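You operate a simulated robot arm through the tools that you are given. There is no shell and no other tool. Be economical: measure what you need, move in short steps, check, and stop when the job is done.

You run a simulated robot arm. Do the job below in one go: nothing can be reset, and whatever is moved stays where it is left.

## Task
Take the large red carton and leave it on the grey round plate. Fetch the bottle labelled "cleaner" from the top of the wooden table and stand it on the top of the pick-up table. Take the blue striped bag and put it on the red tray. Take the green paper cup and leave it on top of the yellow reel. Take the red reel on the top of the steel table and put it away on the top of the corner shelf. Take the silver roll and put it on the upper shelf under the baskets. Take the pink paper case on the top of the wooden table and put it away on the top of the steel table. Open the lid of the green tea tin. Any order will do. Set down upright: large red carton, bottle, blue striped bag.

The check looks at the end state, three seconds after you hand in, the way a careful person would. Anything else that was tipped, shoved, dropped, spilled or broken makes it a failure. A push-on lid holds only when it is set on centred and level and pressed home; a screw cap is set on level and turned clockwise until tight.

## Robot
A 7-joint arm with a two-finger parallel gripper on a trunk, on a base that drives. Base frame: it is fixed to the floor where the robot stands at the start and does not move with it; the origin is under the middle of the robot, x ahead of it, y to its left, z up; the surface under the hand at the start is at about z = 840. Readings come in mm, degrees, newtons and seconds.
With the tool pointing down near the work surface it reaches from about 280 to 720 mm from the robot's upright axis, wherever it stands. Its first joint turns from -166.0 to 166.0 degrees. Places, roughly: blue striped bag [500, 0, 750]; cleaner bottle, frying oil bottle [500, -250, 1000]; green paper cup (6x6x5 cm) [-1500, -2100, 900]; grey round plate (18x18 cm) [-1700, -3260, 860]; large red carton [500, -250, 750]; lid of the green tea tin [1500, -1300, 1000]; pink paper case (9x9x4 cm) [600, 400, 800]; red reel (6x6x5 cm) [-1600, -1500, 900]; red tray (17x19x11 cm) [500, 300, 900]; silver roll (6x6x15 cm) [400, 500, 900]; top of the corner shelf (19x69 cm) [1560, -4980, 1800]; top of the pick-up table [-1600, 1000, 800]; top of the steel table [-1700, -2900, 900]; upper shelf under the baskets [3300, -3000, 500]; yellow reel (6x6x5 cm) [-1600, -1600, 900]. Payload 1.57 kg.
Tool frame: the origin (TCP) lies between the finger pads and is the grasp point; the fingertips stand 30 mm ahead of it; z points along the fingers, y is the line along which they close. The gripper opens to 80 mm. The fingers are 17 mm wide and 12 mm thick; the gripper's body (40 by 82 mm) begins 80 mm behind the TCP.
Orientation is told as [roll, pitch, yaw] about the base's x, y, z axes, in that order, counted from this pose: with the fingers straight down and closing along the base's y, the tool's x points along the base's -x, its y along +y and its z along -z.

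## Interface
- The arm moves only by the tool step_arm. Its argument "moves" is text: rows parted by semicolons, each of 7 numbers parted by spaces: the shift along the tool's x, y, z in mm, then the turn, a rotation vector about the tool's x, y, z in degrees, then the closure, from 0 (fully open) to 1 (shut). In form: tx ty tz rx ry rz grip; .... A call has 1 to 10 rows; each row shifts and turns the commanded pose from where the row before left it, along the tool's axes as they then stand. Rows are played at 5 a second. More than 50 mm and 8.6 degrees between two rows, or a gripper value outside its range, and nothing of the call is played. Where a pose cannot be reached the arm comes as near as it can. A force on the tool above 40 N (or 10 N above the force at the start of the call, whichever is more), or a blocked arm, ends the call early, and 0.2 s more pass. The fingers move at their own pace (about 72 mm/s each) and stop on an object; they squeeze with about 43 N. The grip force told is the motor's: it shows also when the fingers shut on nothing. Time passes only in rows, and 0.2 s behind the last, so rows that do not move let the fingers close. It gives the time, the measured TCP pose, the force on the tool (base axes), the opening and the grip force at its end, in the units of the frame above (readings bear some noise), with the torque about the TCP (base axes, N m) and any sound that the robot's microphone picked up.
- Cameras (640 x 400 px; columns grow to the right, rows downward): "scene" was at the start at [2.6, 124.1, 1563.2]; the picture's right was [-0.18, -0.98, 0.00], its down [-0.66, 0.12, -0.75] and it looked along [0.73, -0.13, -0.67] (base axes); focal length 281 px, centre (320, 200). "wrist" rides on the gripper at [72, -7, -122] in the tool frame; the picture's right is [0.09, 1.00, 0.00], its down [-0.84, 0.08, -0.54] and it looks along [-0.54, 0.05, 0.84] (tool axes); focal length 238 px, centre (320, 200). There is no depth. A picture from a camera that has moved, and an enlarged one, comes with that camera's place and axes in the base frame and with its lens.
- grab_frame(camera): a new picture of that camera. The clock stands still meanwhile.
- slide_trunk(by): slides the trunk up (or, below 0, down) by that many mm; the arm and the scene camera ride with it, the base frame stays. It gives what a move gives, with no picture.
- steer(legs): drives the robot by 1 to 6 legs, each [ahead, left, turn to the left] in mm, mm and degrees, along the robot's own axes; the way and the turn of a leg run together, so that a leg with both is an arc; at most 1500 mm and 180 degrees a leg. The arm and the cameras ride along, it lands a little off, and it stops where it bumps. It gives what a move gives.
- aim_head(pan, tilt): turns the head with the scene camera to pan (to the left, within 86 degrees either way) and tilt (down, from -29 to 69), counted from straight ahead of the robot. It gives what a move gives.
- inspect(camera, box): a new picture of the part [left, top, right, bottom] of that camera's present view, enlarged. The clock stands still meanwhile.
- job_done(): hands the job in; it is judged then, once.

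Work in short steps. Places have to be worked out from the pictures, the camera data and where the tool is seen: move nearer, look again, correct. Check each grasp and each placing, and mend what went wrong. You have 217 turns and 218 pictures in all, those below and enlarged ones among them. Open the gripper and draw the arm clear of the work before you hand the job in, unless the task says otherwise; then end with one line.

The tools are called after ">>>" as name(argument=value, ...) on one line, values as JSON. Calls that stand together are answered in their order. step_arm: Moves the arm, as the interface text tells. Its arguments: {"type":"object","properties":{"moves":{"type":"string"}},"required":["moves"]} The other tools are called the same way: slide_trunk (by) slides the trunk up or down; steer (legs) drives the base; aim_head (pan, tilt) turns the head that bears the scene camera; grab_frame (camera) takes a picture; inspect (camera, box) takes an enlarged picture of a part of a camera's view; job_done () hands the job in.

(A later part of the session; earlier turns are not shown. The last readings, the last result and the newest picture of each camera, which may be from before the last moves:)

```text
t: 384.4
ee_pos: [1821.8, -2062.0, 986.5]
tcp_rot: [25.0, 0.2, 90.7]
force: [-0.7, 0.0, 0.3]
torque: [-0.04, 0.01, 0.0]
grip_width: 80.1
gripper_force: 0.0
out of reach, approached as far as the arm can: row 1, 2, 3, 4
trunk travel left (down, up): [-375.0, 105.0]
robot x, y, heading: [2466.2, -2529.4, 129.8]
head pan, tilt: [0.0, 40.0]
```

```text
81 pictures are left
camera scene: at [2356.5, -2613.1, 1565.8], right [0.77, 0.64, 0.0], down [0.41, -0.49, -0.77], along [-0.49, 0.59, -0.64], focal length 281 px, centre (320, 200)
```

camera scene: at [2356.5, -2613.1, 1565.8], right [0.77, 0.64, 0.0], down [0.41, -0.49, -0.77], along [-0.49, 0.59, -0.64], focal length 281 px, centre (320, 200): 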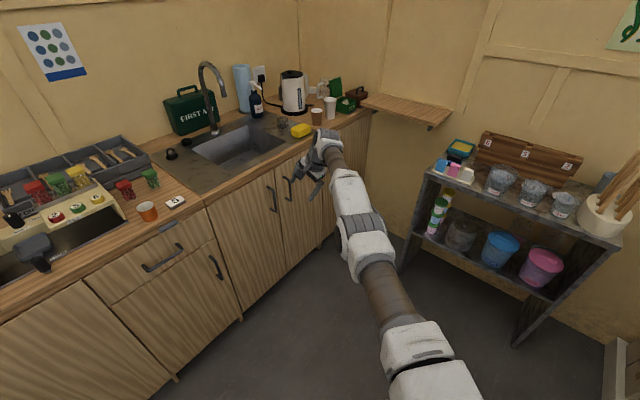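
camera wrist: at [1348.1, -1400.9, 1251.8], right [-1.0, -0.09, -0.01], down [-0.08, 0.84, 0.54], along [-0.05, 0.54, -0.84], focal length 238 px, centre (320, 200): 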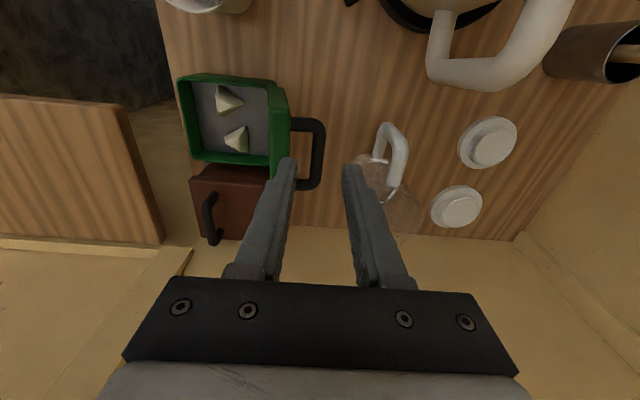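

>>> step_arm(moves="40 0 0 0 0 0 0; 40 0 0 0 0 0 0; 40 0 0 0 0 0 0; 40 0 0 0 0 0 0; 40 0 0 0 0 0 0; 40 0 0 0 0 0 0; 0 0 0 0 0 0 0")

>>> grab_frame(camera="scene")

```text
t: 385.9
ee_pos: [1714.8, -2236.6, 987.1]
tcp_rot: [24.9, 0.2, 90.6]
force: [0.3, -0.1, -0.2]
torque: [-0.02, 0.01, -0.04]
grip_width: 79.8
gripper_force: 0.1
out of reach, approached as far as the arm can: row 1, 2, 3, 4, 5, 6
trunk travel left (down, up): [-375.0, 105.0]
robot x, y, heading: [2468.0, -2526.3, 130.1]
head pan, tilt: [0.0, 40.0]
```

```text
80 pictures are left
camera scene: at [2356.4, -2613.4, 1565.8], right [0.77, 0.64, 0.0], down [0.41, -0.49, -0.77], along [-0.49, 0.59, -0.64], focal length 281 px, centre (320, 200)
```

scene: 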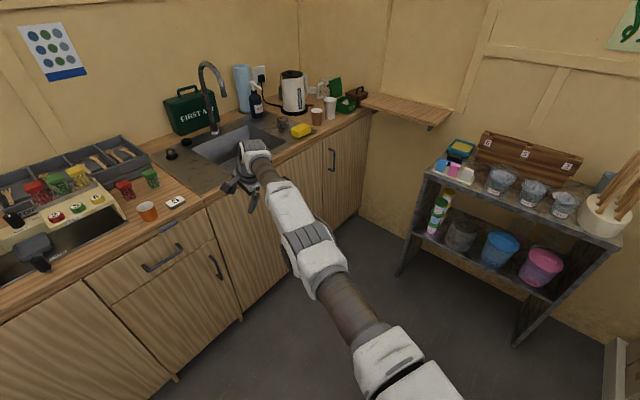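

>>> step_arm(moves="5.4 6.3 -46 0 0 0 0; 5.4 6.3 -46 0 0 0 0; 5.4 6.3 -46 0 0 0 0; 5.4 6.3 -46 0 0 0 0; 5.4 6.3 -46 0 0 0 0; 0 0 0 0 0 0 0")

```text
t: 387.4
ee_pos: [1747.6, -2249.6, 1211.2]
tcp_rot: [24.9, 0.2, 90.7]
force: [-0.6, -0.1, 0.4]
torque: [0.01, -0.02, -0.04]
grip_width: 79.9
gripper_force: 0.1
out of reach, approached as far as the arm can: row 1, 2, 3, 5
trunk travel left (down, up): [-375.0, 105.0]
robot x, y, heading: [2466.0, -2529.0, 129.9]
head pan, tilt: [0.0, 40.0]
```

>>> step_arm(moves="6 -5 -35 0 0 0 0; 12 -20 -35 0 0 0 0; 16 -36 -18 0 0 0 0; 16 -36 -18 0 0 0 0; 16 -36 -18 0 0 0 0; 16 -36 -18 0 0 0 0; 0 0 0 0 0 0 0")

>>> grab_frame(camera="scene")

```text
t: 388.9
ee_pos: [1808.4, -2260.7, 1345.8]
tcp_rot: [24.9, 0.2, 90.7]
force: [-0.3, -0.9, -0.1]
torque: [0.01, 0.0, -0.02]
grip_width: 80.0
gripper_force: 0.1
out of reach, approached as far as the arm can: row 1, 2, 3, 4, 5, 6
trunk travel left (down, up): [-375.0, 105.0]
robot x, y, heading: [2469.2, -2526.8, 129.9]
head pan, tilt: [0.0, 40.0]
```

```text
79 pictures are left
camera scene: at [2356.5, -2613.3, 1565.8], right [0.77, 0.64, 0.0], down [0.41, -0.49, -0.77], along [-0.49, 0.59, -0.64], focal length 281 px, centre (320, 200)
```

scene: 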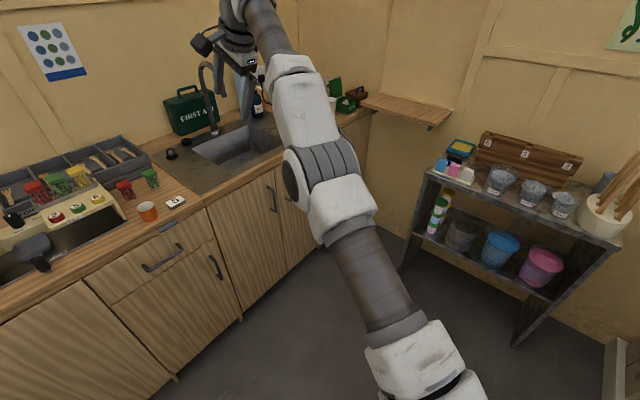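

>>> step_arm(moves="0 -17 36 0 0 0 0; 8 -35 28 0 0 0 0; 8 -35 28 0 0 0 0; 8 -35 28 0 0 0 0; 8 -35 28 0 0 0 0; 8 -35 28 0 0 0 0; 8 -35 28 0 0 0 0; 0 0 0 0 0 0 0")

>>> grab_frame(camera="scene")

```text
t: 390.8
ee_pos: [1739.3, -2220.6, 1139.7]
tcp_rot: [25.0, 0.2, 90.7]
force: [0.3, -0.7, -0.1]
torque: [0.0, 0.03, 0.04]
grip_width: 80.1
gripper_force: 0.1
out of reach, approached as far as the arm can: row 1, 2, 3, 4, 5, 6, 7
trunk travel left (down, up): [-375.0, 105.0]
robot x, y, heading: [2467.8, -2525.8, 129.8]
head pan, tilt: [0.0, 40.0]
```

```text
78 pictures are left
camera scene: at [2356.3, -2613.2, 1565.8], right [0.77, 0.64, 0.0], down [0.41, -0.49, -0.77], along [-0.49, 0.59, -0.64], focal length 281 px, centre (320, 200)
```

scene: 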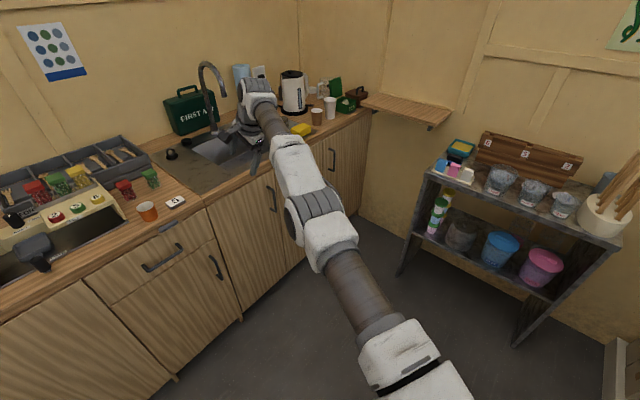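

>>> step_arm(moves="-15 -38 -18 0 0 0 0; -15 -38 -18 0 0 0 0; -15 -38 -18 0 0 0 0; -15 -38 -18 0 0 0 0; -15 -38 -18 0 0 0 0; -15 -38 -18 0 0 0 0; 0 0 0 0 0 0 0")

>>> grab_frame(camera="scene")

```text
t: 392.4
ee_pos: [1873.8, -2042.9, 1180.7]
tcp_rot: [25.0, 0.2, 90.7]
force: [-0.6, -0.6, 0.1]
torque: [-0.01, 0.0, 0.0]
grip_width: 79.7
gripper_force: 0.0
out of reach, approached as far as the arm can: row 1, 2, 3, 4, 5, 6
trunk travel left (down, up): [-375.0, 105.0]
robot x, y, heading: [2466.5, -2527.0, 130.0]
head pan, tilt: [0.0, 40.0]
```

```text
77 pictures are left
camera scene: at [2356.6, -2613.2, 1565.8], right [0.77, 0.64, 0.0], down [0.41, -0.49, -0.77], along [-0.49, 0.59, -0.64], focal length 281 px, centre (320, 200)
```

scene: 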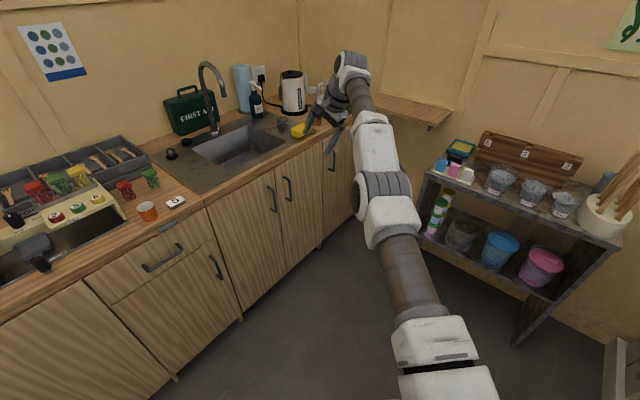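

The elbow stays straight under translations. I try tipping the tool inward, which forces the elbow to contribute.

>>> step_arm(moves="0 0 0 8.5 0 0 0; 0 0 0 8.5 0 0 0; 0 0 0 8.5 0 0 0; 0 0 0 8.5 0 0 0; 0 0 0 8.5 0 0 0; 0 0 0 8.5 0 0 0; 0 0 0 8.5 0 0 0; 0 0 0 8.5 0 0 0; 0 0 0 0 0 0 0")

>>> grab_frame(camera="scene")

```text
t: 394.4
ee_pos: [1995.9, -2132.9, 1134.5]
tcp_rot: [-31.6, 0.2, 90.7]
force: [-0.2, -0.3, -0.4]
torque: [-0.01, 0.01, -0.01]
grip_width: 80.1
gripper_force: 0.0
out of reach, approached as far as the arm can: row 1, 2, 3, 4, 5, 6, 7, 8
trunk travel left (down, up): [-375.0, 105.0]
robot x, y, heading: [2464.8, -2527.4, 130.0]
head pan, tilt: [0.0, 40.0]
```

```text
76 pictures are left
camera scene: at [2356.4, -2613.3, 1565.8], right [0.77, 0.64, 0.0], down [0.41, -0.49, -0.77], along [-0.49, 0.59, -0.64], focal length 281 px, centre (320, 200)
```

scene: 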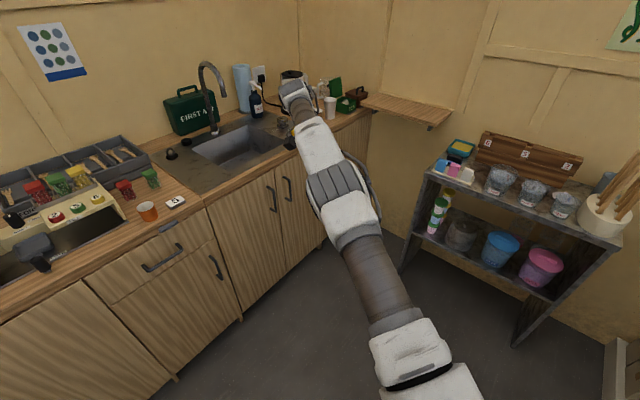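

It is helping (TCP drawn in). I continue tipping inward.

>>> step_arm(moves="0 0 0 8.5 0 0 0; 0 0 0 8.5 0 0 0; 0 0 0 8.5 0 0 0; 0 0 0 8.5 0 0 0; 0 0 0 8.5 0 0 0; 0 0 0 8.5 0 0 0; 0 0 0 0 0 0 0")

>>> grab_frame(camera="scene")

```text
t: 395.9
ee_pos: [2056.6, -2186.8, 1142.0]
tcp_rot: [-54.9, -0.4, 92.2]
force: [0.1, 0.4, 0.4]
torque: [-0.02, 0.01, -0.02]
grip_width: 80.2
gripper_force: 0.0
out of reach, approached as far as the arm can: row 1, 2, 3, 4, 5, 6
trunk travel left (down, up): [-375.0, 105.0]
robot x, y, heading: [2463.3, -2527.2, 129.9]
head pan, tilt: [0.0, 40.0]
```

```text
75 pictures are left
camera scene: at [2356.5, -2613.0, 1565.8], right [0.77, 0.64, 0.0], down [0.41, -0.49, -0.77], along [-0.49, 0.59, -0.64], focal length 281 px, centre (320, 200)
```

scene: 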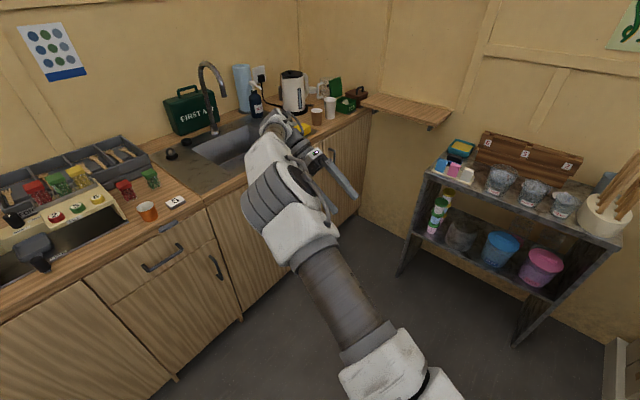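

The elbow bends now. I pull the hand inward and up.

>>> step_arm(moves="25 -34 14 0 0 0 0; 25 -34 14 0 0 0 0; 25 -34 14 0 0 0 0; 25 -18 25 0 0 0 0; 0 0 0 0 0 0 0")

>>> grab_frame(camera="scene")

```text
t: 397.1
ee_pos: [2183.1, -2284.9, 1198.1]
tcp_rot: [-55.0, -0.3, 92.2]
force: [0.1, -0.2, 0.0]
torque: [0.01, 0.0, 0.03]
grip_width: 79.9
gripper_force: 0.1
trunk travel left (down, up): [-375.0, 105.0]
robot x, y, heading: [2465.4, -2522.3, 130.1]
head pan, tilt: [0.0, 40.0]
```

```text
74 pictures are left
camera scene: at [2356.6, -2613.4, 1565.8], right [0.77, 0.64, 0.0], down [0.41, -0.49, -0.77], along [-0.49, 0.59, -0.64], focal length 281 px, centre (320, 200)
```

scene: 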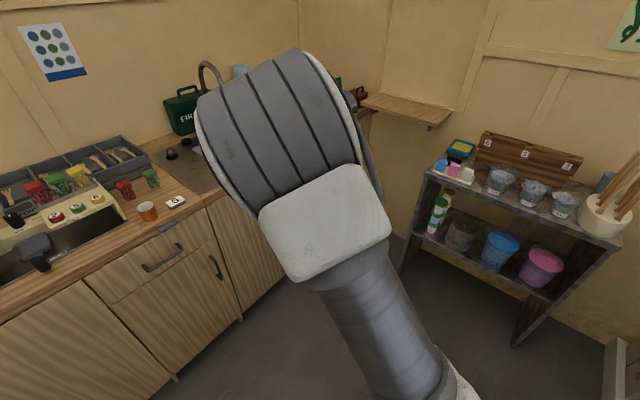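

Freed. I level the tool back to straight down.

>>> step_arm(moves="0 0 0 -8.5 0 0 0; 0 0 0 -8.5 0 0 0; 0 0 0 -8.5 0 0 0; 0 0 0 -8.5 0 0 0; 0 0 0 -8.5 0 0 0; 0 0 0 -8.5 0 0 0; 0 0 0 -4 0 0 0; 0 0 0 0 0 0 0")

>>> inspect(camera="scene", box=[300, 60, 400, 130])

```text
t: 398.9
ee_pos: [2184.1, -2282.8, 1199.4]
tcp_rot: [-0.1, -0.3, 92.1]
force: [-0.4, 0.9, -0.8]
torque: [0.02, 0.04, 0.03]
grip_width: 79.9
gripper_force: 0.1
trunk travel left (down, up): [-375.0, 105.0]
robot x, y, heading: [2466.8, -2525.4, 129.9]
head pan, tilt: [0.0, 40.0]
```

```text
5.71 times, centred on (350, 95) of scene
camera zoom: at [2356.5, -2613.3, 1565.8], right [0.77, 0.64, 0.0], down [0.41, -0.49, -0.77], along [-0.49, 0.59, -0.64], focal length 1607 px, centre (149, 800)
```

zoom: 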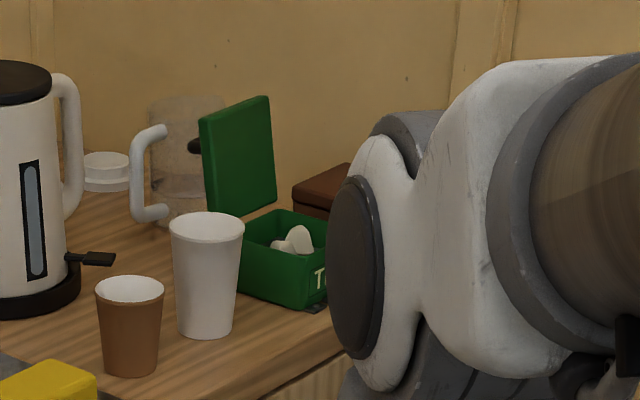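

The tea tin lid stays open. Before leaving I look at the right-hand shelves where the silver roll must go.

>>> steer(legs=[[0, 0, -80], [-300, 0, 0]])

>>> aim_head(pan=-60, tilt=30)

>>> grab_frame(camera="scene")

```text
t: 406.1
ee_pos: [2465.2, -2434.5, 1201.4]
tcp_rot: [0.0, -0.2, 12.2]
force: [-0.6, 1.1, -0.1]
torque: [0.06, 0.01, 0.04]
grip_width: 80.0
gripper_force: 0.0
trunk travel left (down, up): [-375.0, 105.0]
robot x, y, heading: [2273.8, -2750.5, 50.0]
head pan, tilt: [0.0, 40.0]
```

```text
t: 407.4
ee_pos: [2465.3, -2433.9, 1198.6]
tcp_rot: [0.0, -0.3, 12.3]
force: [0.5, 0.4, 0.0]
torque: [-0.01, 0.01, 0.02]
grip_width: 80.2
gripper_force: 0.0
trunk travel left (down, up): [-375.0, 105.0]
robot x, y, heading: [2277.5, -2758.3, 49.9]
head pan, tilt: [-60.0, 30.0]
```

```text
72 pictures are left
camera scene: at [2206.2, -2742.5, 1581.1], right [-0.17, -0.98, 0.0], down [-0.49, 0.09, -0.87], along [0.85, -0.15, -0.5], focal length 281 px, centre (320, 200)
```

scene: 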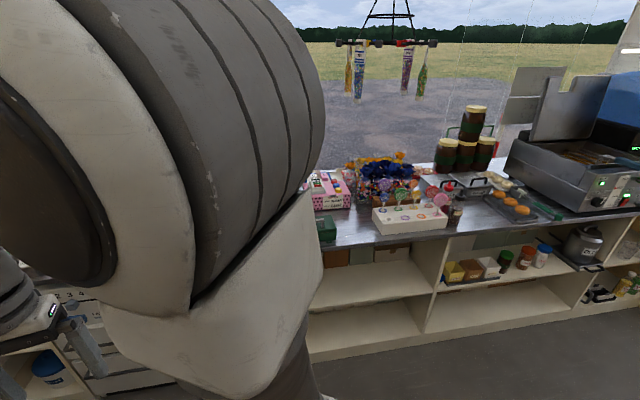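

The compartment at about (332, 271) in view matches (3300, -3000, 500). I turn so the head sees it unobstructed.

>>> steer(legs=[[0, 0, -110]])

>>> aim_head(pan=60, tilt=25)

>>> grab_frame(camera="scene")

```text
t: 414.1
ee_pos: [2501.9, -3049.9, 1199.1]
tcp_rot: [0.0, -0.3, -99.6]
force: [0.2, -0.4, 0.0]
torque: [-0.02, 0.01, 0.04]
grip_width: 80.0
gripper_force: 0.1
trunk travel left (down, up): [-375.0, 105.0]
robot x, y, heading: [2275.3, -2754.3, -61.8]
head pan, tilt: [-60.0, 30.0]
```

```text
t: 416.1
ee_pos: [2501.5, -3050.1, 1200.5]
tcp_rot: [0.0, -0.4, -99.5]
force: [0.0, -0.3, 0.2]
torque: [0.0, -0.01, -0.01]
grip_width: 80.0
gripper_force: 0.1
trunk travel left (down, up): [-375.0, 105.0]
robot x, y, heading: [2278.0, -2753.3, -62.1]
head pan, tilt: [60.0, 25.0]
```

```text
71 pictures are left
camera scene: at [2453.5, -2621.9, 1589.1], right [-0.03, -1.0, 0.0], down [-0.42, 0.01, -0.91], along [0.91, -0.03, -0.42], focal length 281 px, centre (320, 200)
```

scene: 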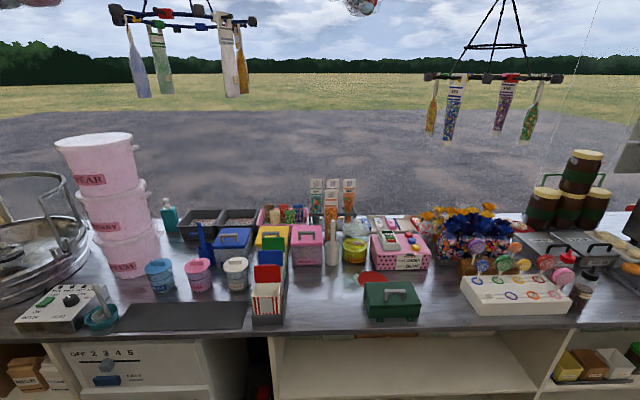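

The wide compartment (y≈-2500…-3400, upper shelf z≈480, opening up to ≈800) is the goal for the silver roll. Now I leave the building for the wooden table.

>>> steer(legs=[[0, 0, -28], [0, 195, 0], [1500, 0, 0]])

```text
t: 429.5
ee_pos: [2526.7, -4615.2, 1200.0]
tcp_rot: [0.0, -0.2, -127.8]
force: [-0.7, -0.3, -0.4]
torque: [0.02, 0.02, 0.02]
grip_width: 79.8
gripper_force: 0.0
trunk travel left (down, up): [-375.0, 105.0]
robot x, y, heading: [2466.1, -4247.0, -90.1]
head pan, tilt: [60.0, 25.0]
```

Well aligned with the doorway (x≈2470). I drive out, then west and north along the aisle.

>>> steer(legs=[[1500, 0, 0], [450, 0, 0], [0, -1500, 0], [0, -1500, 0], [0, -200, 0]])

>>> steer(legs=[[-1500, 0, 0], [-1500, 0, 0], [-1500, 0, 0], [-1200, 0, 0], [0, 0, 90]])

```text
t: 466.4
ee_pos: [-677.7, -6760.5, 1199.9]
tcp_rot: [0.1, -0.3, -123.5]
force: [-0.7, -0.1, -1.0]
torque: [0.0, 0.0, -0.01]
grip_width: 80.2
gripper_force: 0.1
trunk travel left (down, up): [-375.0, 105.0]
robot x, y, heading: [-766.3, -6399.3, -85.7]
head pan, tilt: [60.0, 25.0]
```

```text
t: 492.4
ee_pos: [-1023.5, -2700.9, 1199.3]
tcp_rot: [-0.2, -0.2, -120.7]
force: [0.3, -0.5, 0.0]
torque: [0.01, -0.02, 0.0]
grip_width: 80.2
gripper_force: 0.1
trunk travel left (down, up): [-375.0, 105.0]
robot x, y, heading: [-1128.6, -2340.7, -82.7]
head pan, tilt: [60.0, 25.0]
stopped in leg 3: the robot was blocked; the commanded pose is now the measured one
```

The heading drift made the robot touch the bench. I move away and check the bench items.

>>> steer(legs=[[0, 400, -7]])

>>> aim_head(pan=-75, tilt=30)

>>> grab_frame(camera="scene")

```text
t: 495.9
ee_pos: [-672.0, -2683.2, 1199.8]
tcp_rot: [-0.1, -0.3, -127.3]
force: [0.3, -0.7, 0.0]
torque: [-0.02, -0.04, -0.02]
grip_width: 79.9
gripper_force: 0.1
trunk travel left (down, up): [-375.0, 105.0]
robot x, y, heading: [-735.6, -2315.4, -89.3]
head pan, tilt: [60.0, 25.0]
```

```text
t: 498.1
ee_pos: [-673.0, -2682.8, 1199.7]
tcp_rot: [-0.1, -0.3, -127.4]
force: [-0.8, -0.6, 0.5]
torque: [-0.01, -0.05, -0.03]
grip_width: 79.9
gripper_force: 0.1
trunk travel left (down, up): [-375.0, 105.0]
robot x, y, heading: [-735.6, -2312.9, -89.5]
head pan, tilt: [-75.0, 30.0]
```

```text
70 pictures are left
camera scene: at [-683.6, -2260.9, 1581.2], right [-0.27, 0.96, 0.0], down [0.48, 0.13, -0.87], along [-0.83, -0.23, -0.5], focal length 281 px, centre (320, 200)
```

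scene: 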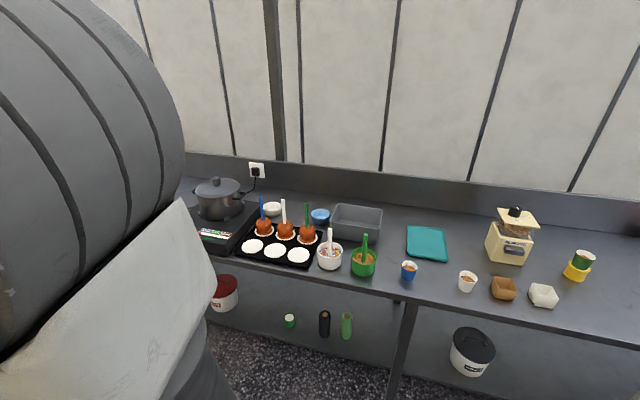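

All undisturbed. I continue to the wooden table.

>>> steer(legs=[[-1500, 0, 0], [-720, 0, 0], [0, 0, 89.5]])

```text
t: 518.1
ee_pos: [-386.3, -6.9, 1199.2]
tcp_rot: [-0.1, -0.4, -38.6]
force: [0.1, 0.4, -0.1]
torque: [-0.05, 0.0, -0.03]
grip_width: 80.2
gripper_force: 0.1
trunk travel left (down, up): [-375.0, 105.0]
robot x, y, heading: [-753.8, -59.6, -1.0]
head pan, tilt: [-75.0, 30.0]
```

I drive up to the table in front of the carton and look.

>>> steer(legs=[[745, 0, 1]])

>>> aim_head(pan=-5, tilt=45)

>>> grab_frame(camera="scene")

>>> grab_frame(camera="wrist")

```text
t: 523.4
ee_pos: [354.0, 6.8, 1199.4]
tcp_rot: [0.0, -0.2, -36.8]
force: [-0.6, 0.4, -0.7]
torque: [0.01, 0.02, -0.01]
grip_width: 79.7
gripper_force: 0.0
trunk travel left (down, up): [-375.0, 105.0]
robot x, y, heading: [-8.1, -62.7, 1.0]
head pan, tilt: [-75.0, 30.0]
```

```text
t: 524.8
ee_pos: [355.3, 6.2, 1200.0]
tcp_rot: [-0.2, -0.2, -36.8]
force: [-0.4, 0.2, -0.6]
torque: [0.01, -0.01, 0.01]
grip_width: 80.2
gripper_force: 0.0
trunk travel left (down, up): [-375.0, 105.0]
robot x, y, heading: [-10.2, -62.4, 0.8]
head pan, tilt: [-5.0, 45.0]
```

```text
69 pictures are left
camera scene: at [-12.7, 71.3, 1558.6], right [-0.07, -1.0, 0.0], down [-0.71, 0.05, -0.71], along [0.71, -0.05, -0.71], focal length 281 px, centre (320, 200)
```

scene: 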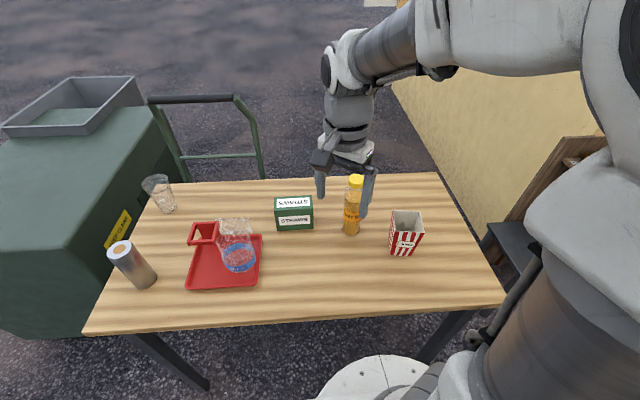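

```text
68 pictures are left
camera wrist: at [292.6, 44.6, 1318.6], right [0.52, 0.85, 0.0], down [0.71, -0.44, 0.55], along [0.46, -0.29, -0.84], focal length 238 px, centre (320, 200)
```

wrist: 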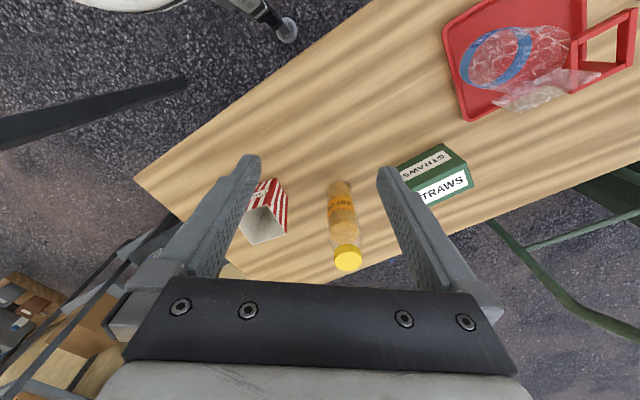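

Carton ≈ (480, -215), about 125 mm tall. I turn the fingers to close along x and move near it.

>>> step_arm(moves="0 0 0 0 0 8.5 0; 0 0 0 0 0 8.5 0; 0 0 0 0 0 8.5 0; 0 0 0 0 0 8.5 0; 0 0 0 0 0 8.5 0; 0 0 0 0 0 8.5 0; 0 0 0 0 0 2.2 0; 0 0 0 0 0 0 0")

>>> step_arm(moves="-40 22 0 0 0 0 0; -40 22 0 0 0 0 0; -40 22 0 0 0 0 0; -40 22 0 0 0 0 0; -16 9 0 0 0 0 0; 0 0 40 0 0 0 0; 0 0 40 0 0 0 0; 0 0 0 0 0 0 0")

>>> grab_frame(camera="wrist")

>>> inspect(camera="scene", box=[340, 170, 460, 270])

```text
t: 526.6
ee_pos: [355.4, 6.2, 1199.6]
tcp_rot: [0.0, -0.3, -90.1]
force: [-0.2, 0.5, 0.0]
torque: [0.01, -0.02, 0.02]
grip_width: 80.1
gripper_force: 0.1
trunk travel left (down, up): [-375.0, 105.0]
robot x, y, heading: [-9.0, -62.8, 0.9]
head pan, tilt: [-5.0, 45.0]
```

```text
t: 528.4
ee_pos: [452.9, -170.4, 1121.7]
tcp_rot: [0.2, -0.3, -90.0]
force: [-0.6, -0.4, -0.6]
torque: [0.01, 0.0, 0.0]
grip_width: 80.0
gripper_force: 0.1
trunk travel left (down, up): [-375.0, 105.0]
robot x, y, heading: [-15.1, -61.0, 1.0]
head pan, tilt: [-5.0, 45.0]
```

```text
67 pictures are left
camera wrist: at [445.2, -98.0, 1240.3], right [1.0, 0.09, 0.0], down [0.08, -0.83, 0.55], along [0.05, -0.54, -0.84], focal length 238 px, centre (320, 200)
```

wrist: 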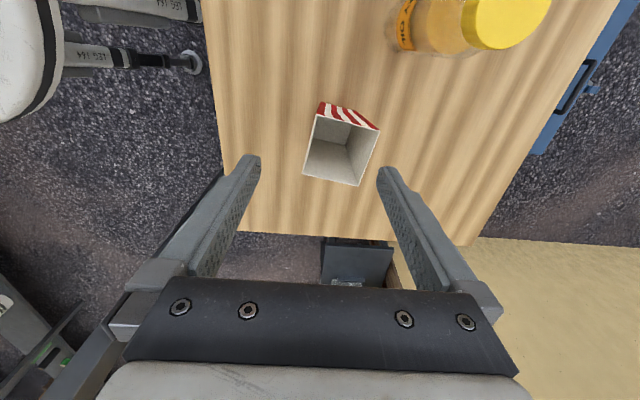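

```text
4.00 times, centred on (400, 220) of scene
camera zoom: at [-12.6, 71.4, 1558.5], right [-0.07, -1.0, 0.0], down [-0.71, 0.05, -0.71], along [0.71, -0.05, -0.71], focal length 1125 px, centre (0, 120)
```

zoom: 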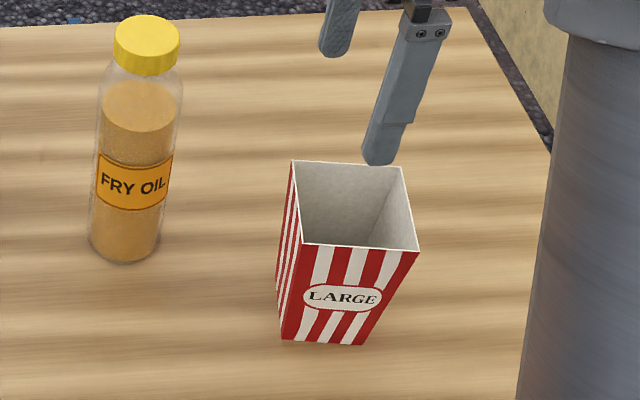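

Carton rim is ~75 mm square at z≈965, turned about 10°. I'll pinch the middle of its robot-facing wall at (442, -200); aligning and descending partway.

>>> step_arm(moves="0 0 0 0 0 5 0.5; 0 0 0 0 0 4.7 0.5; -31.4 -5.3 0 0 0 0 0.5; 0 0 45 0 0 0 0.5; 0 0 45 0 0 0 0.5; 0 0 25 0 0 0 0.5; 0 0 0 0 0 0 0.5")

>>> grab_frame(camera="wrist")

>>> inspect(camera="scene", box=[340, 170, 460, 270])

```text
t: 530.0
ee_pos: [443.1, -199.3, 1004.9]
tcp_rot: [0.3, -0.1, -99.7]
force: [0.2, -0.3, -0.8]
torque: [0.01, 0.0, -0.01]
grip_width: 40.0
gripper_force: 0.0
trunk travel left (down, up): [-375.0, 105.0]
robot x, y, heading: [-12.3, -60.2, 1.1]
head pan, tilt: [-5.0, 45.0]
```

```text
65 pictures are left
camera wrist: at [447.1, -126.4, 1124.2], right [1.0, -0.08, 0.0], down [-0.07, -0.84, 0.55], along [-0.04, -0.54, -0.84], focal length 238 px, centre (320, 200)
```

wrist: 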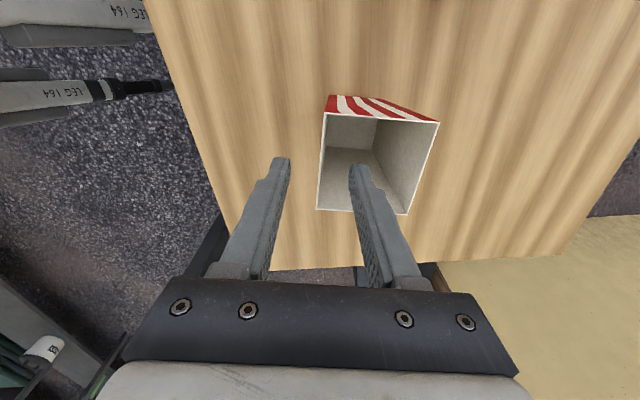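

```text
4.00 times, centred on (400, 220) of scene
camera zoom: at [-12.6, 71.4, 1558.5], right [-0.07, -1.0, 0.0], down [-0.71, 0.05, -0.71], along [0.71, -0.05, -0.71], focal length 1125 px, centre (0, 120)
```

zoom: 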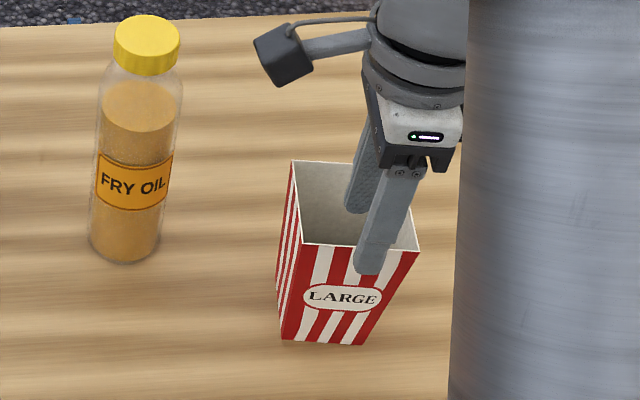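

Fingers straddle the wall neatly. I go down 42 mm and close.

>>> step_arm(moves="0 0 20 0 0 0 0.5; 0 0 22 0 0 0 0.5; 0 0 0 0 0 0 0.75; 0 0 0 0 0 0 1; 0 0 0 0 0 0 1; 0 0 0 0 0 0 1; 0 0 -15 0 0 0 1; 0 0 -30 0 0 0 1; 0 0 -40 0 0 0 1; 0 0 0 0 0 0 1")

>>> inspect(camera="scene", box=[340, 150, 460, 250])

>>> grab_frame(camera="wrist")

```text
t: 532.2
ee_pos: [440.0, -201.4, 1049.9]
tcp_rot: [0.2, -0.2, -99.6]
force: [-0.2, -0.5, 0.7]
torque: [-0.01, -0.01, -0.01]
grip_width: 1.9
gripper_force: 23.4
trunk travel left (down, up): [-375.0, 105.0]
robot x, y, heading: [-16.2, -58.6, 0.9]
head pan, tilt: [-5.0, 45.0]
```

```text
4.00 times, centred on (400, 200) of scene
camera zoom: at [-12.8, 71.4, 1558.5], right [-0.07, -1.0, 0.0], down [-0.71, 0.05, -0.71], along [0.71, -0.05, -0.71], focal length 1125 px, centre (0, 200)
```

zoom: 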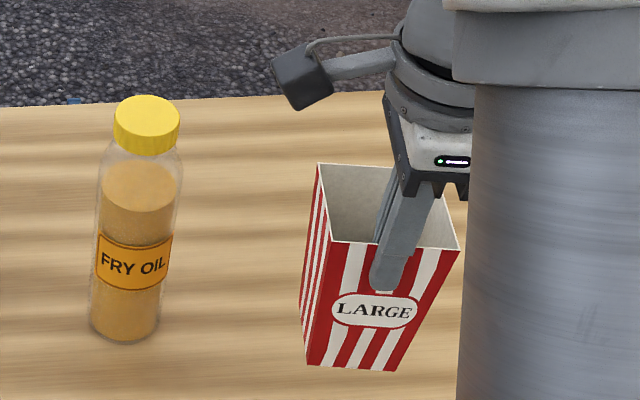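

```text
62 pictures are left
camera wrist: at [444.5, -128.1, 1168.1], right [1.0, -0.08, 0.0], down [-0.07, -0.84, 0.55], along [-0.04, -0.54, -0.84], focal length 238 px, centre (320, 200)
```

wrist: 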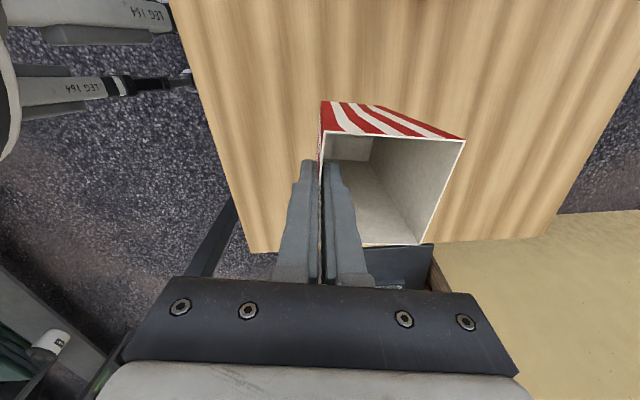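

The carton hangs upright. I lift a bit more, back away, and drive down the aisle to the grey plate.

>>> step_arm(moves="0 0 -40 0 0 0 1; 0 0 -40 0 0 0 1; 0 0 0 0 0 0 1")

>>> steer(legs=[[-600, 0, 0], [0, 0, -91], [1500, 0, 0]])

>>> steer(legs=[[1500, 0, 0], [100, 0, 0], [0, 0, -90]])

>>> aim_head(pan=15, tilt=30)

>>> grab_frame(camera="scene")

```text
t: 533.0
ee_pos: [441.6, -200.1, 1130.3]
tcp_rot: [0.2, -0.2, -99.7]
force: [-0.8, -0.1, 0.0]
torque: [0.0, 0.01, 0.01]
grip_width: 1.5
gripper_force: 23.5
trunk travel left (down, up): [-375.0, 105.0]
robot x, y, heading: [-13.3, -59.0, 1.0]
head pan, tilt: [-5.0, 45.0]
```

```text
t: 552.3
ee_pos: [-798.9, -2031.4, 1128.5]
tcp_rot: [0.2, -0.1, 168.4]
force: [-0.5, 0.1, -0.6]
torque: [0.03, -0.02, -0.02]
grip_width: 2.1
gripper_force: 23.1
trunk travel left (down, up): [-375.0, 105.0]
robot x, y, heading: [-642.5, -1585.4, -90.8]
head pan, tilt: [-5.0, 45.0]
```

```text
t: 568.7
ee_pos: [-1130.6, -3101.8, 1127.8]
tcp_rot: [0.1, -0.2, 77.7]
force: [-0.1, 0.2, -0.3]
torque: [0.0, -0.04, -0.01]
grip_width: 1.7
gripper_force: 23.0
trunk travel left (down, up): [-375.0, 105.0]
robot x, y, heading: [-687.2, -3259.8, 178.5]
head pan, tilt: [-5.0, 45.0]
```

```text
t: 569.6
ee_pos: [-1129.5, -3100.9, 1128.5]
tcp_rot: [0.2, -0.2, 77.8]
force: [-0.2, -0.6, -0.6]
torque: [0.03, -0.02, -0.02]
grip_width: 1.8
gripper_force: 23.0
trunk travel left (down, up): [-375.0, 105.0]
robot x, y, heading: [-687.7, -3260.6, 178.6]
head pan, tilt: [15.0, 30.0]
```

```text
61 pictures are left
camera scene: at [-696.1, -3424.9, 1581.1], right [-0.23, 0.97, 0.0], down [0.49, 0.12, -0.87], along [-0.84, -0.2, -0.5], focal length 281 px, centre (320, 200)
```

scene: 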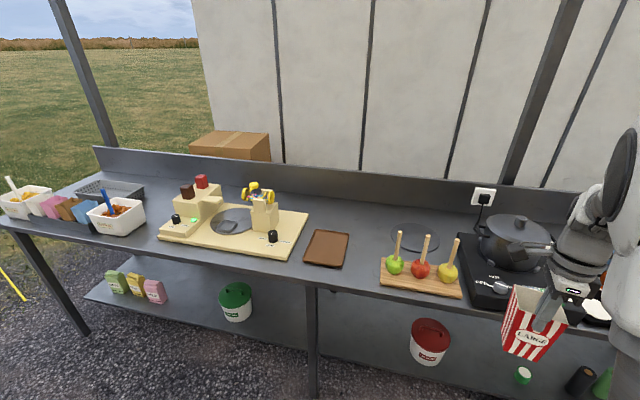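

The grey round plate is at (-1689, -3257), behind the toffee apples (sticks up to ≈1020). I raise the carton to clear them and drive up to the bench.

>>> step_arm(moves="0 0 -40 0 0 0 1; 0 0 -40 0 0 0 1; 0 0 0 0 0 0 1")

>>> steer(legs=[[300, 90, 1.5]])

>>> grab_frame(camera="wrist")

>>> grab_frame(camera="scene")

```text
t: 570.4
ee_pos: [-1129.3, -3101.7, 1210.6]
tcp_rot: [0.2, -0.3, 77.7]
force: [0.7, -0.3, -0.3]
torque: [0.0, 0.05, -0.01]
grip_width: 1.7
gripper_force: 24.0
trunk travel left (down, up): [-375.0, 105.0]
robot x, y, heading: [-687.7, -3264.6, 178.4]
head pan, tilt: [15.0, 30.0]
```

```text
t: 572.9
ee_pos: [-1437.1, -3201.2, 1211.6]
tcp_rot: [0.2, -0.2, 79.4]
force: [0.9, 0.5, -1.0]
torque: [-0.04, 0.0, -0.01]
grip_width: 2.0
gripper_force: 23.7
trunk travel left (down, up): [-375.0, 105.0]
robot x, y, heading: [-986.9, -3347.7, -180.0]
head pan, tilt: [15.0, 30.0]
```

```text
60 pictures are left
camera wrist: at [-1444.4, -3272.9, 1330.2], right [-1.0, 0.09, 0.0], down [0.08, 0.83, 0.55], along [0.05, 0.54, -0.84], focal length 238 px, centre (320, 200)
```

wrist: 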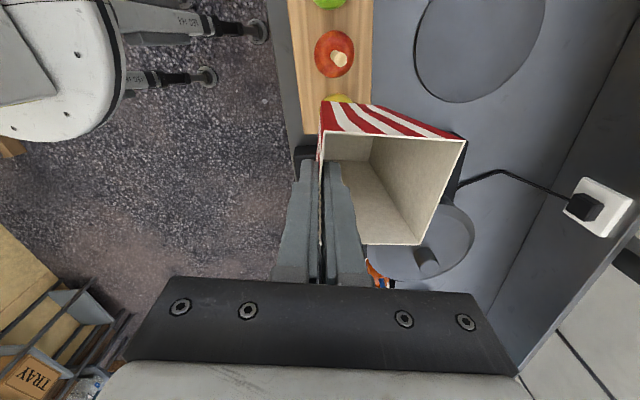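

```text
59 pictures are left
camera scene: at [-994.7, -3511.6, 1581.1], right [-0.26, 0.97, 0.0], down [0.48, 0.13, -0.87], along [-0.84, -0.23, -0.5], focal length 281 px, centre (320, 200)
```

scene: 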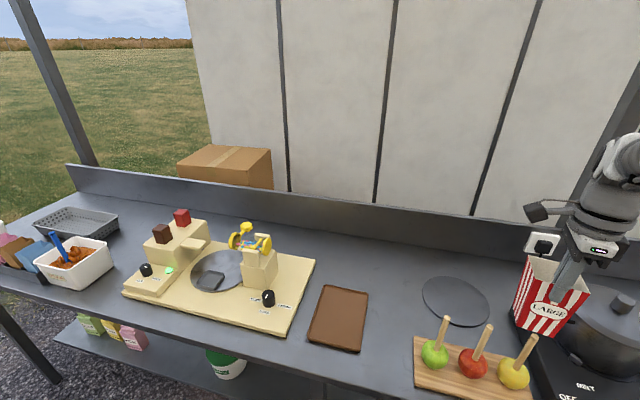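

Plate centre confirmed ≈ (-1698, -3256). I move the carton over it at height.

>>> step_arm(moves="20.4 41.8 0 0 0 0 1; 20.4 41.8 0 0 0 0 1; 20.4 41.8 0 0 0 0 1; 20.4 41.8 0 0 0 0 1; 20.4 41.8 0 0 0 0 1; 0 0 40 0 0 0 1; 0 0 40 0 0 0 1; 0 0 0 0 0 0 1")

>>> inspect(camera="scene", box=[380, 160, 580, 400])

>>> grab_frame(camera="wrist")

```text
t: 574.7
ee_pos: [-1657.8, -3265.2, 1133.1]
tcp_rot: [0.1, -0.1, 79.4]
force: [0.4, 0.3, -0.5]
torque: [-0.02, -0.02, -0.01]
grip_width: 1.6
gripper_force: 24.1
trunk travel left (down, up): [-375.0, 105.0]
robot x, y, heading: [-987.6, -3345.9, -179.7]
head pan, tilt: [15.0, 30.0]
```

```text
1.67 times, centred on (480, 280) of scene
camera zoom: at [-994.8, -3511.5, 1581.1], right [-0.26, 0.97, 0.0], down [0.48, 0.13, -0.87], along [-0.84, -0.23, -0.5], focal length 469 px, centre (53, 67)
```

zoom: 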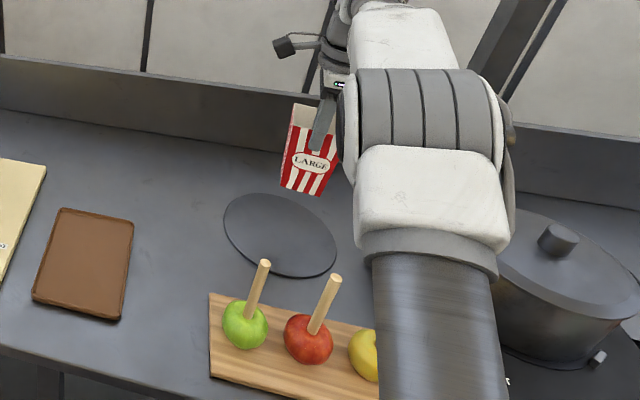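

```text
57 pictures are left
camera wrist: at [-1665.0, -3337.1, 1252.2], right [-1.0, 0.09, 0.0], down [0.08, 0.83, 0.55], along [0.05, 0.54, -0.84], focal length 238 px, centre (320, 200)
```

wrist: 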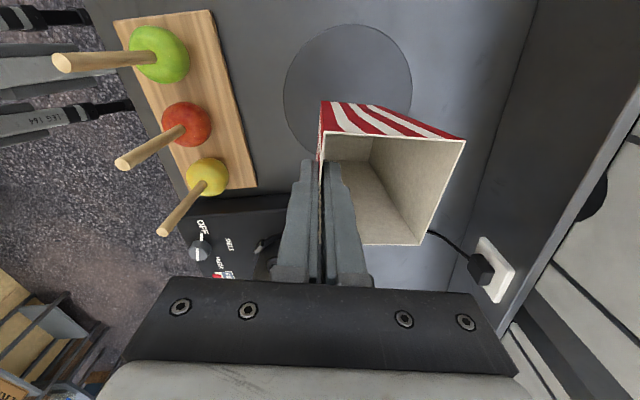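

Carton is nearly centred over the plate; I shift 10 mm in -y and lower toward it.

>>> step_arm(moves="10 0 0 0 0 0 1; 0 0 40 0 0 0 1; 0 0 40 0 0 0 1; 0 0 35 0 0 0 1; 0 0 8 0 0 0 1; 0 0 0 0 0 0 1")

>>> inspect(camera="scene", box=[400, 180, 540, 340])

```text
t: 576.1
ee_pos: [-1663.8, -3273.1, 1008.2]
tcp_rot: [0.2, -0.1, 79.3]
force: [0.0, -0.3, 0.2]
torque: [0.03, -0.03, -0.01]
grip_width: 1.9
gripper_force: 23.2
trunk travel left (down, up): [-375.0, 105.0]
robot x, y, heading: [-989.0, -3343.9, -179.8]
head pan, tilt: [15.0, 30.0]
```

```text
2.50 times, centred on (470, 260) of scene
camera zoom: at [-994.6, -3511.5, 1581.2], right [-0.26, 0.97, 0.0], down [0.48, 0.13, -0.87], along [-0.84, -0.23, -0.5], focal length 703 px, centre (-55, 50)
```

zoom: 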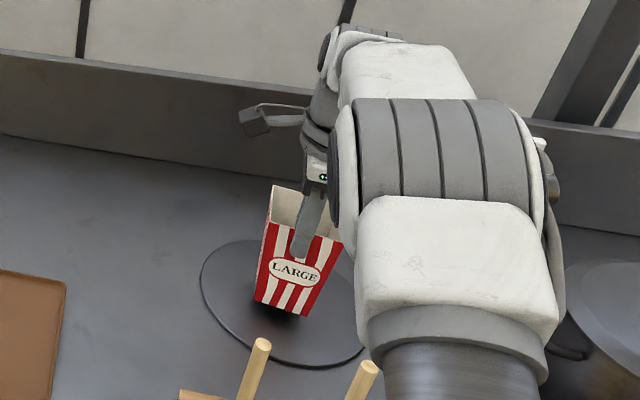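

Over the plate, still slightly above. I step down until contact.

>>> step_arm(moves="0 0 5 0 0 0 1; 0 0 4 0 0 0 1; 0 0 4 0 0 0 1; 0 0 3 0 0 0 1; 0 0 0 0 0 0 1")

>>> step_arm(moves="0 0 2 0 0 0 1; 0 0 2 0 0 0 1; 0 0 2 0 0 0 1; 0 0 0 0 0 0 1")

>>> inspect(camera="scene", box=[400, 180, 540, 340])

```text
t: 577.3
ee_pos: [-1663.1, -3272.5, 992.9]
tcp_rot: [0.4, -0.2, 79.4]
force: [1.9, -0.5, 9.7]
torque: [0.16, 0.22, -0.05]
grip_width: 2.3
gripper_force: 23.6
trunk travel left (down, up): [-375.0, 105.0]
robot x, y, heading: [-985.6, -3349.2, -180.0]
head pan, tilt: [15.0, 30.0]
```

```text
t: 578.3
ee_pos: [-1661.5, -3272.3, 988.2]
tcp_rot: [0.5, -0.2, 79.4]
force: [9.0, -3.8, 29.0]
torque: [0.01, 0.66, 0.05]
grip_width: 2.5
gripper_force: 23.9
trunk travel left (down, up): [-375.0, 105.0]
robot x, y, heading: [-987.0, -3349.6, -180.1]
head pan, tilt: [15.0, 30.0]
```

```text
2.50 times, centred on (470, 260) of scene
camera zoom: at [-990.8, -3512.2, 1581.3], right [-0.26, 0.97, 0.0], down [0.48, 0.13, -0.87], along [-0.84, -0.23, -0.5], focal length 703 px, centre (-55, 50)
```

zoom: 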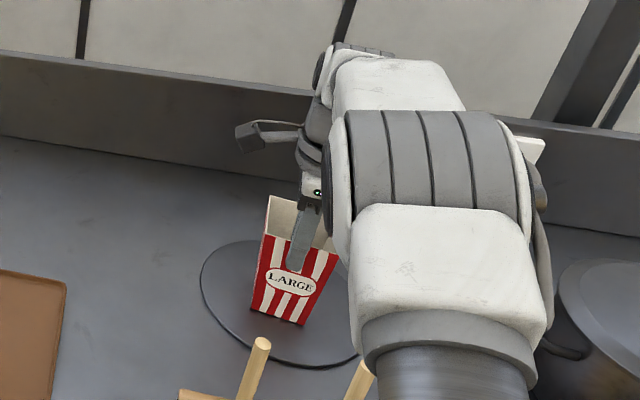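

Contact (29 N). I ease up 4 mm, open gently, and rise.

>>> step_arm(moves="0 0 -4 0 0 0 1; 0 0 0 0 0 0 0.9; 0 0 0 0 0 0 0.7; 0 0 0 0 0 0 0.6; 0 0 -20 0 0 0 0.6; 0 0 -40 0 0 0 0.6; 0 0 -45 0 0 0 0.6; 0 0 -45 0 0 0 0.6; 0 0 -45 0 0 0 0.6; 0 0 0 0 0 0 0.6")

>>> grab_frame(camera="scene")

```text
t: 580.5
ee_pos: [-1661.5, -3271.8, 1187.8]
tcp_rot: [0.2, -0.2, 79.4]
force: [0.3, 0.2, 0.5]
torque: [0.01, -0.01, -0.02]
grip_width: 32.0
gripper_force: 0.0
trunk travel left (down, up): [-375.0, 105.0]
robot x, y, heading: [-984.4, -3350.6, -179.8]
head pan, tilt: [15.0, 30.0]
```

```text
54 pictures are left
camera scene: at [-994.5, -3511.5, 1581.2], right [-0.26, 0.97, 0.0], down [0.48, 0.13, -0.87], along [-0.84, -0.23, -0.5], focal length 281 px, centre (320, 200)
```

scene: 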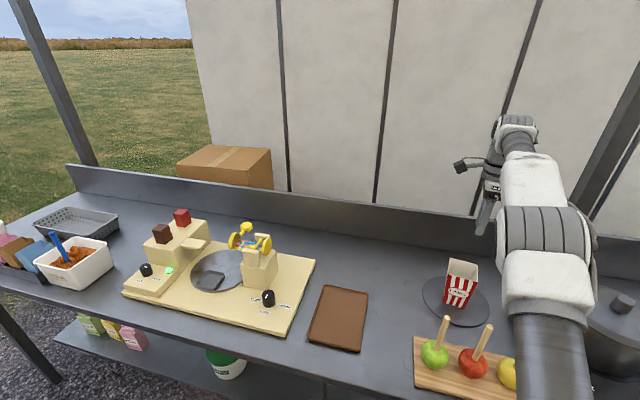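

The carton stands on the plate. Last item: the silver roll. I retract the arm and drive back to the wooden table.

>>> step_arm(moves="0 -42 0 0 0 0 0.6; 0 -42 0 0 0 0 0.6; 0 -42 0 0 0 0 0.6; 0 -42 0 0 0 0 0; 0 -42 0 0 0 0 0; 0 -42 0 0 0 0 0; 0 0 0 0 0 0 0")

>>> steer(legs=[[-380, 0, 0], [0, 0, -90], [1500, 0, 0]])

```text
t: 582.1
ee_pos: [-1411.4, -3318.0, 1185.0]
tcp_rot: [0.2, -0.2, 79.4]
force: [-0.1, 0.3, 0.5]
torque: [0.03, 0.0, -0.01]
grip_width: 80.1
gripper_force: 0.0
trunk travel left (down, up): [-375.0, 105.0]
robot x, y, heading: [-988.2, -3346.6, -179.7]
head pan, tilt: [15.0, 30.0]
```

```text
t: 599.7
ee_pos: [-627.5, -1430.6, 1185.7]
tcp_rot: [0.2, -0.2, -8.6]
force: [0.6, 0.4, -0.4]
torque: [0.0, -0.01, 0.01]
grip_width: 80.0
gripper_force: 0.1
trunk travel left (down, up): [-375.0, 105.0]
robot x, y, heading: [-639.2, -1855.4, 92.2]
head pan, tilt: [15.0, 30.0]
```

>>> steer(legs=[[1500, 0, -2], [840, 0, 0], [0, 0, -90.5]])

```text
t: 620.9
ee_pos: [-236.9, 529.6, 1184.7]
tcp_rot: [0.1, -0.1, -101.9]
force: [-0.5, 1.3, 0.3]
torque: [0.0, -0.05, -0.01]
grip_width: 80.0
gripper_force: 0.2
trunk travel left (down, up): [-375.0, 105.0]
robot x, y, heading: [-658.3, 568.6, -1.4]
head pan, tilt: [15.0, 30.0]
```

>>> steer(legs=[[440, -45, 1.4]])

>>> step_arm(moves="0 0 0 0 0 -8.5 0; 0 0 0 0 0 -8.5 0; 0 0 0 0 0 -8.5 0; 0 0 0 0 0 -8.5 0; 0 0 0 0 0 -8.5 0; 0 0 0 0 0 -8.5 0; 0 0 0 0 0 -8.5 0; 0 0 0 0 0 -8.5 0; 0 0 0 0 0 -8.5 0; 0 0 0 0 0 -8.5 0")

>>> aim_head(pan=0, tilt=45)

>>> grab_frame(camera="scene")

```text
t: 624.3
ee_pos: [204.4, 480.9, 1185.0]
tcp_rot: [0.2, -0.2, -101.5]
force: [0.5, 0.1, 0.1]
torque: [-0.02, 0.0, -0.04]
grip_width: 79.9
gripper_force: 0.0
trunk travel left (down, up): [-375.0, 105.0]
robot x, y, heading: [-217.8, 515.8, -0.8]
head pan, tilt: [15.0, 30.0]
```

```text
t: 626.5
ee_pos: [204.5, 482.3, 1185.2]
tcp_rot: [-0.2, -0.2, -16.2]
force: [-0.4, 0.5, 0.4]
torque: [0.02, 0.01, -0.02]
grip_width: 80.0
gripper_force: 0.0
trunk travel left (down, up): [-375.0, 105.0]
robot x, y, heading: [-217.2, 515.1, -0.4]
head pan, tilt: [15.0, 30.0]
```

```text
t: 627.3
ee_pos: [204.0, 481.4, 1185.2]
tcp_rot: [-0.2, -0.2, -16.5]
force: [-0.2, 0.0, -0.6]
torque: [0.02, -0.03, 0.02]
grip_width: 79.9
gripper_force: 0.1
trunk travel left (down, up): [-375.0, 105.0]
robot x, y, heading: [-220.6, 515.0, -0.7]
head pan, tilt: [0.0, 45.0]
```

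```text
53 pictures are left
camera scene: at [-215.9, 654.7, 1558.6], right [-0.01, -1.0, 0.0], down [-0.71, 0.01, -0.71], along [0.71, -0.01, -0.71], focal length 281 px, centre (320, 200)
```

scene: 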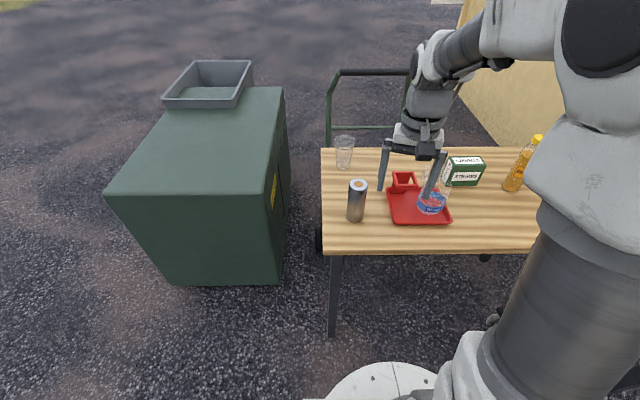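

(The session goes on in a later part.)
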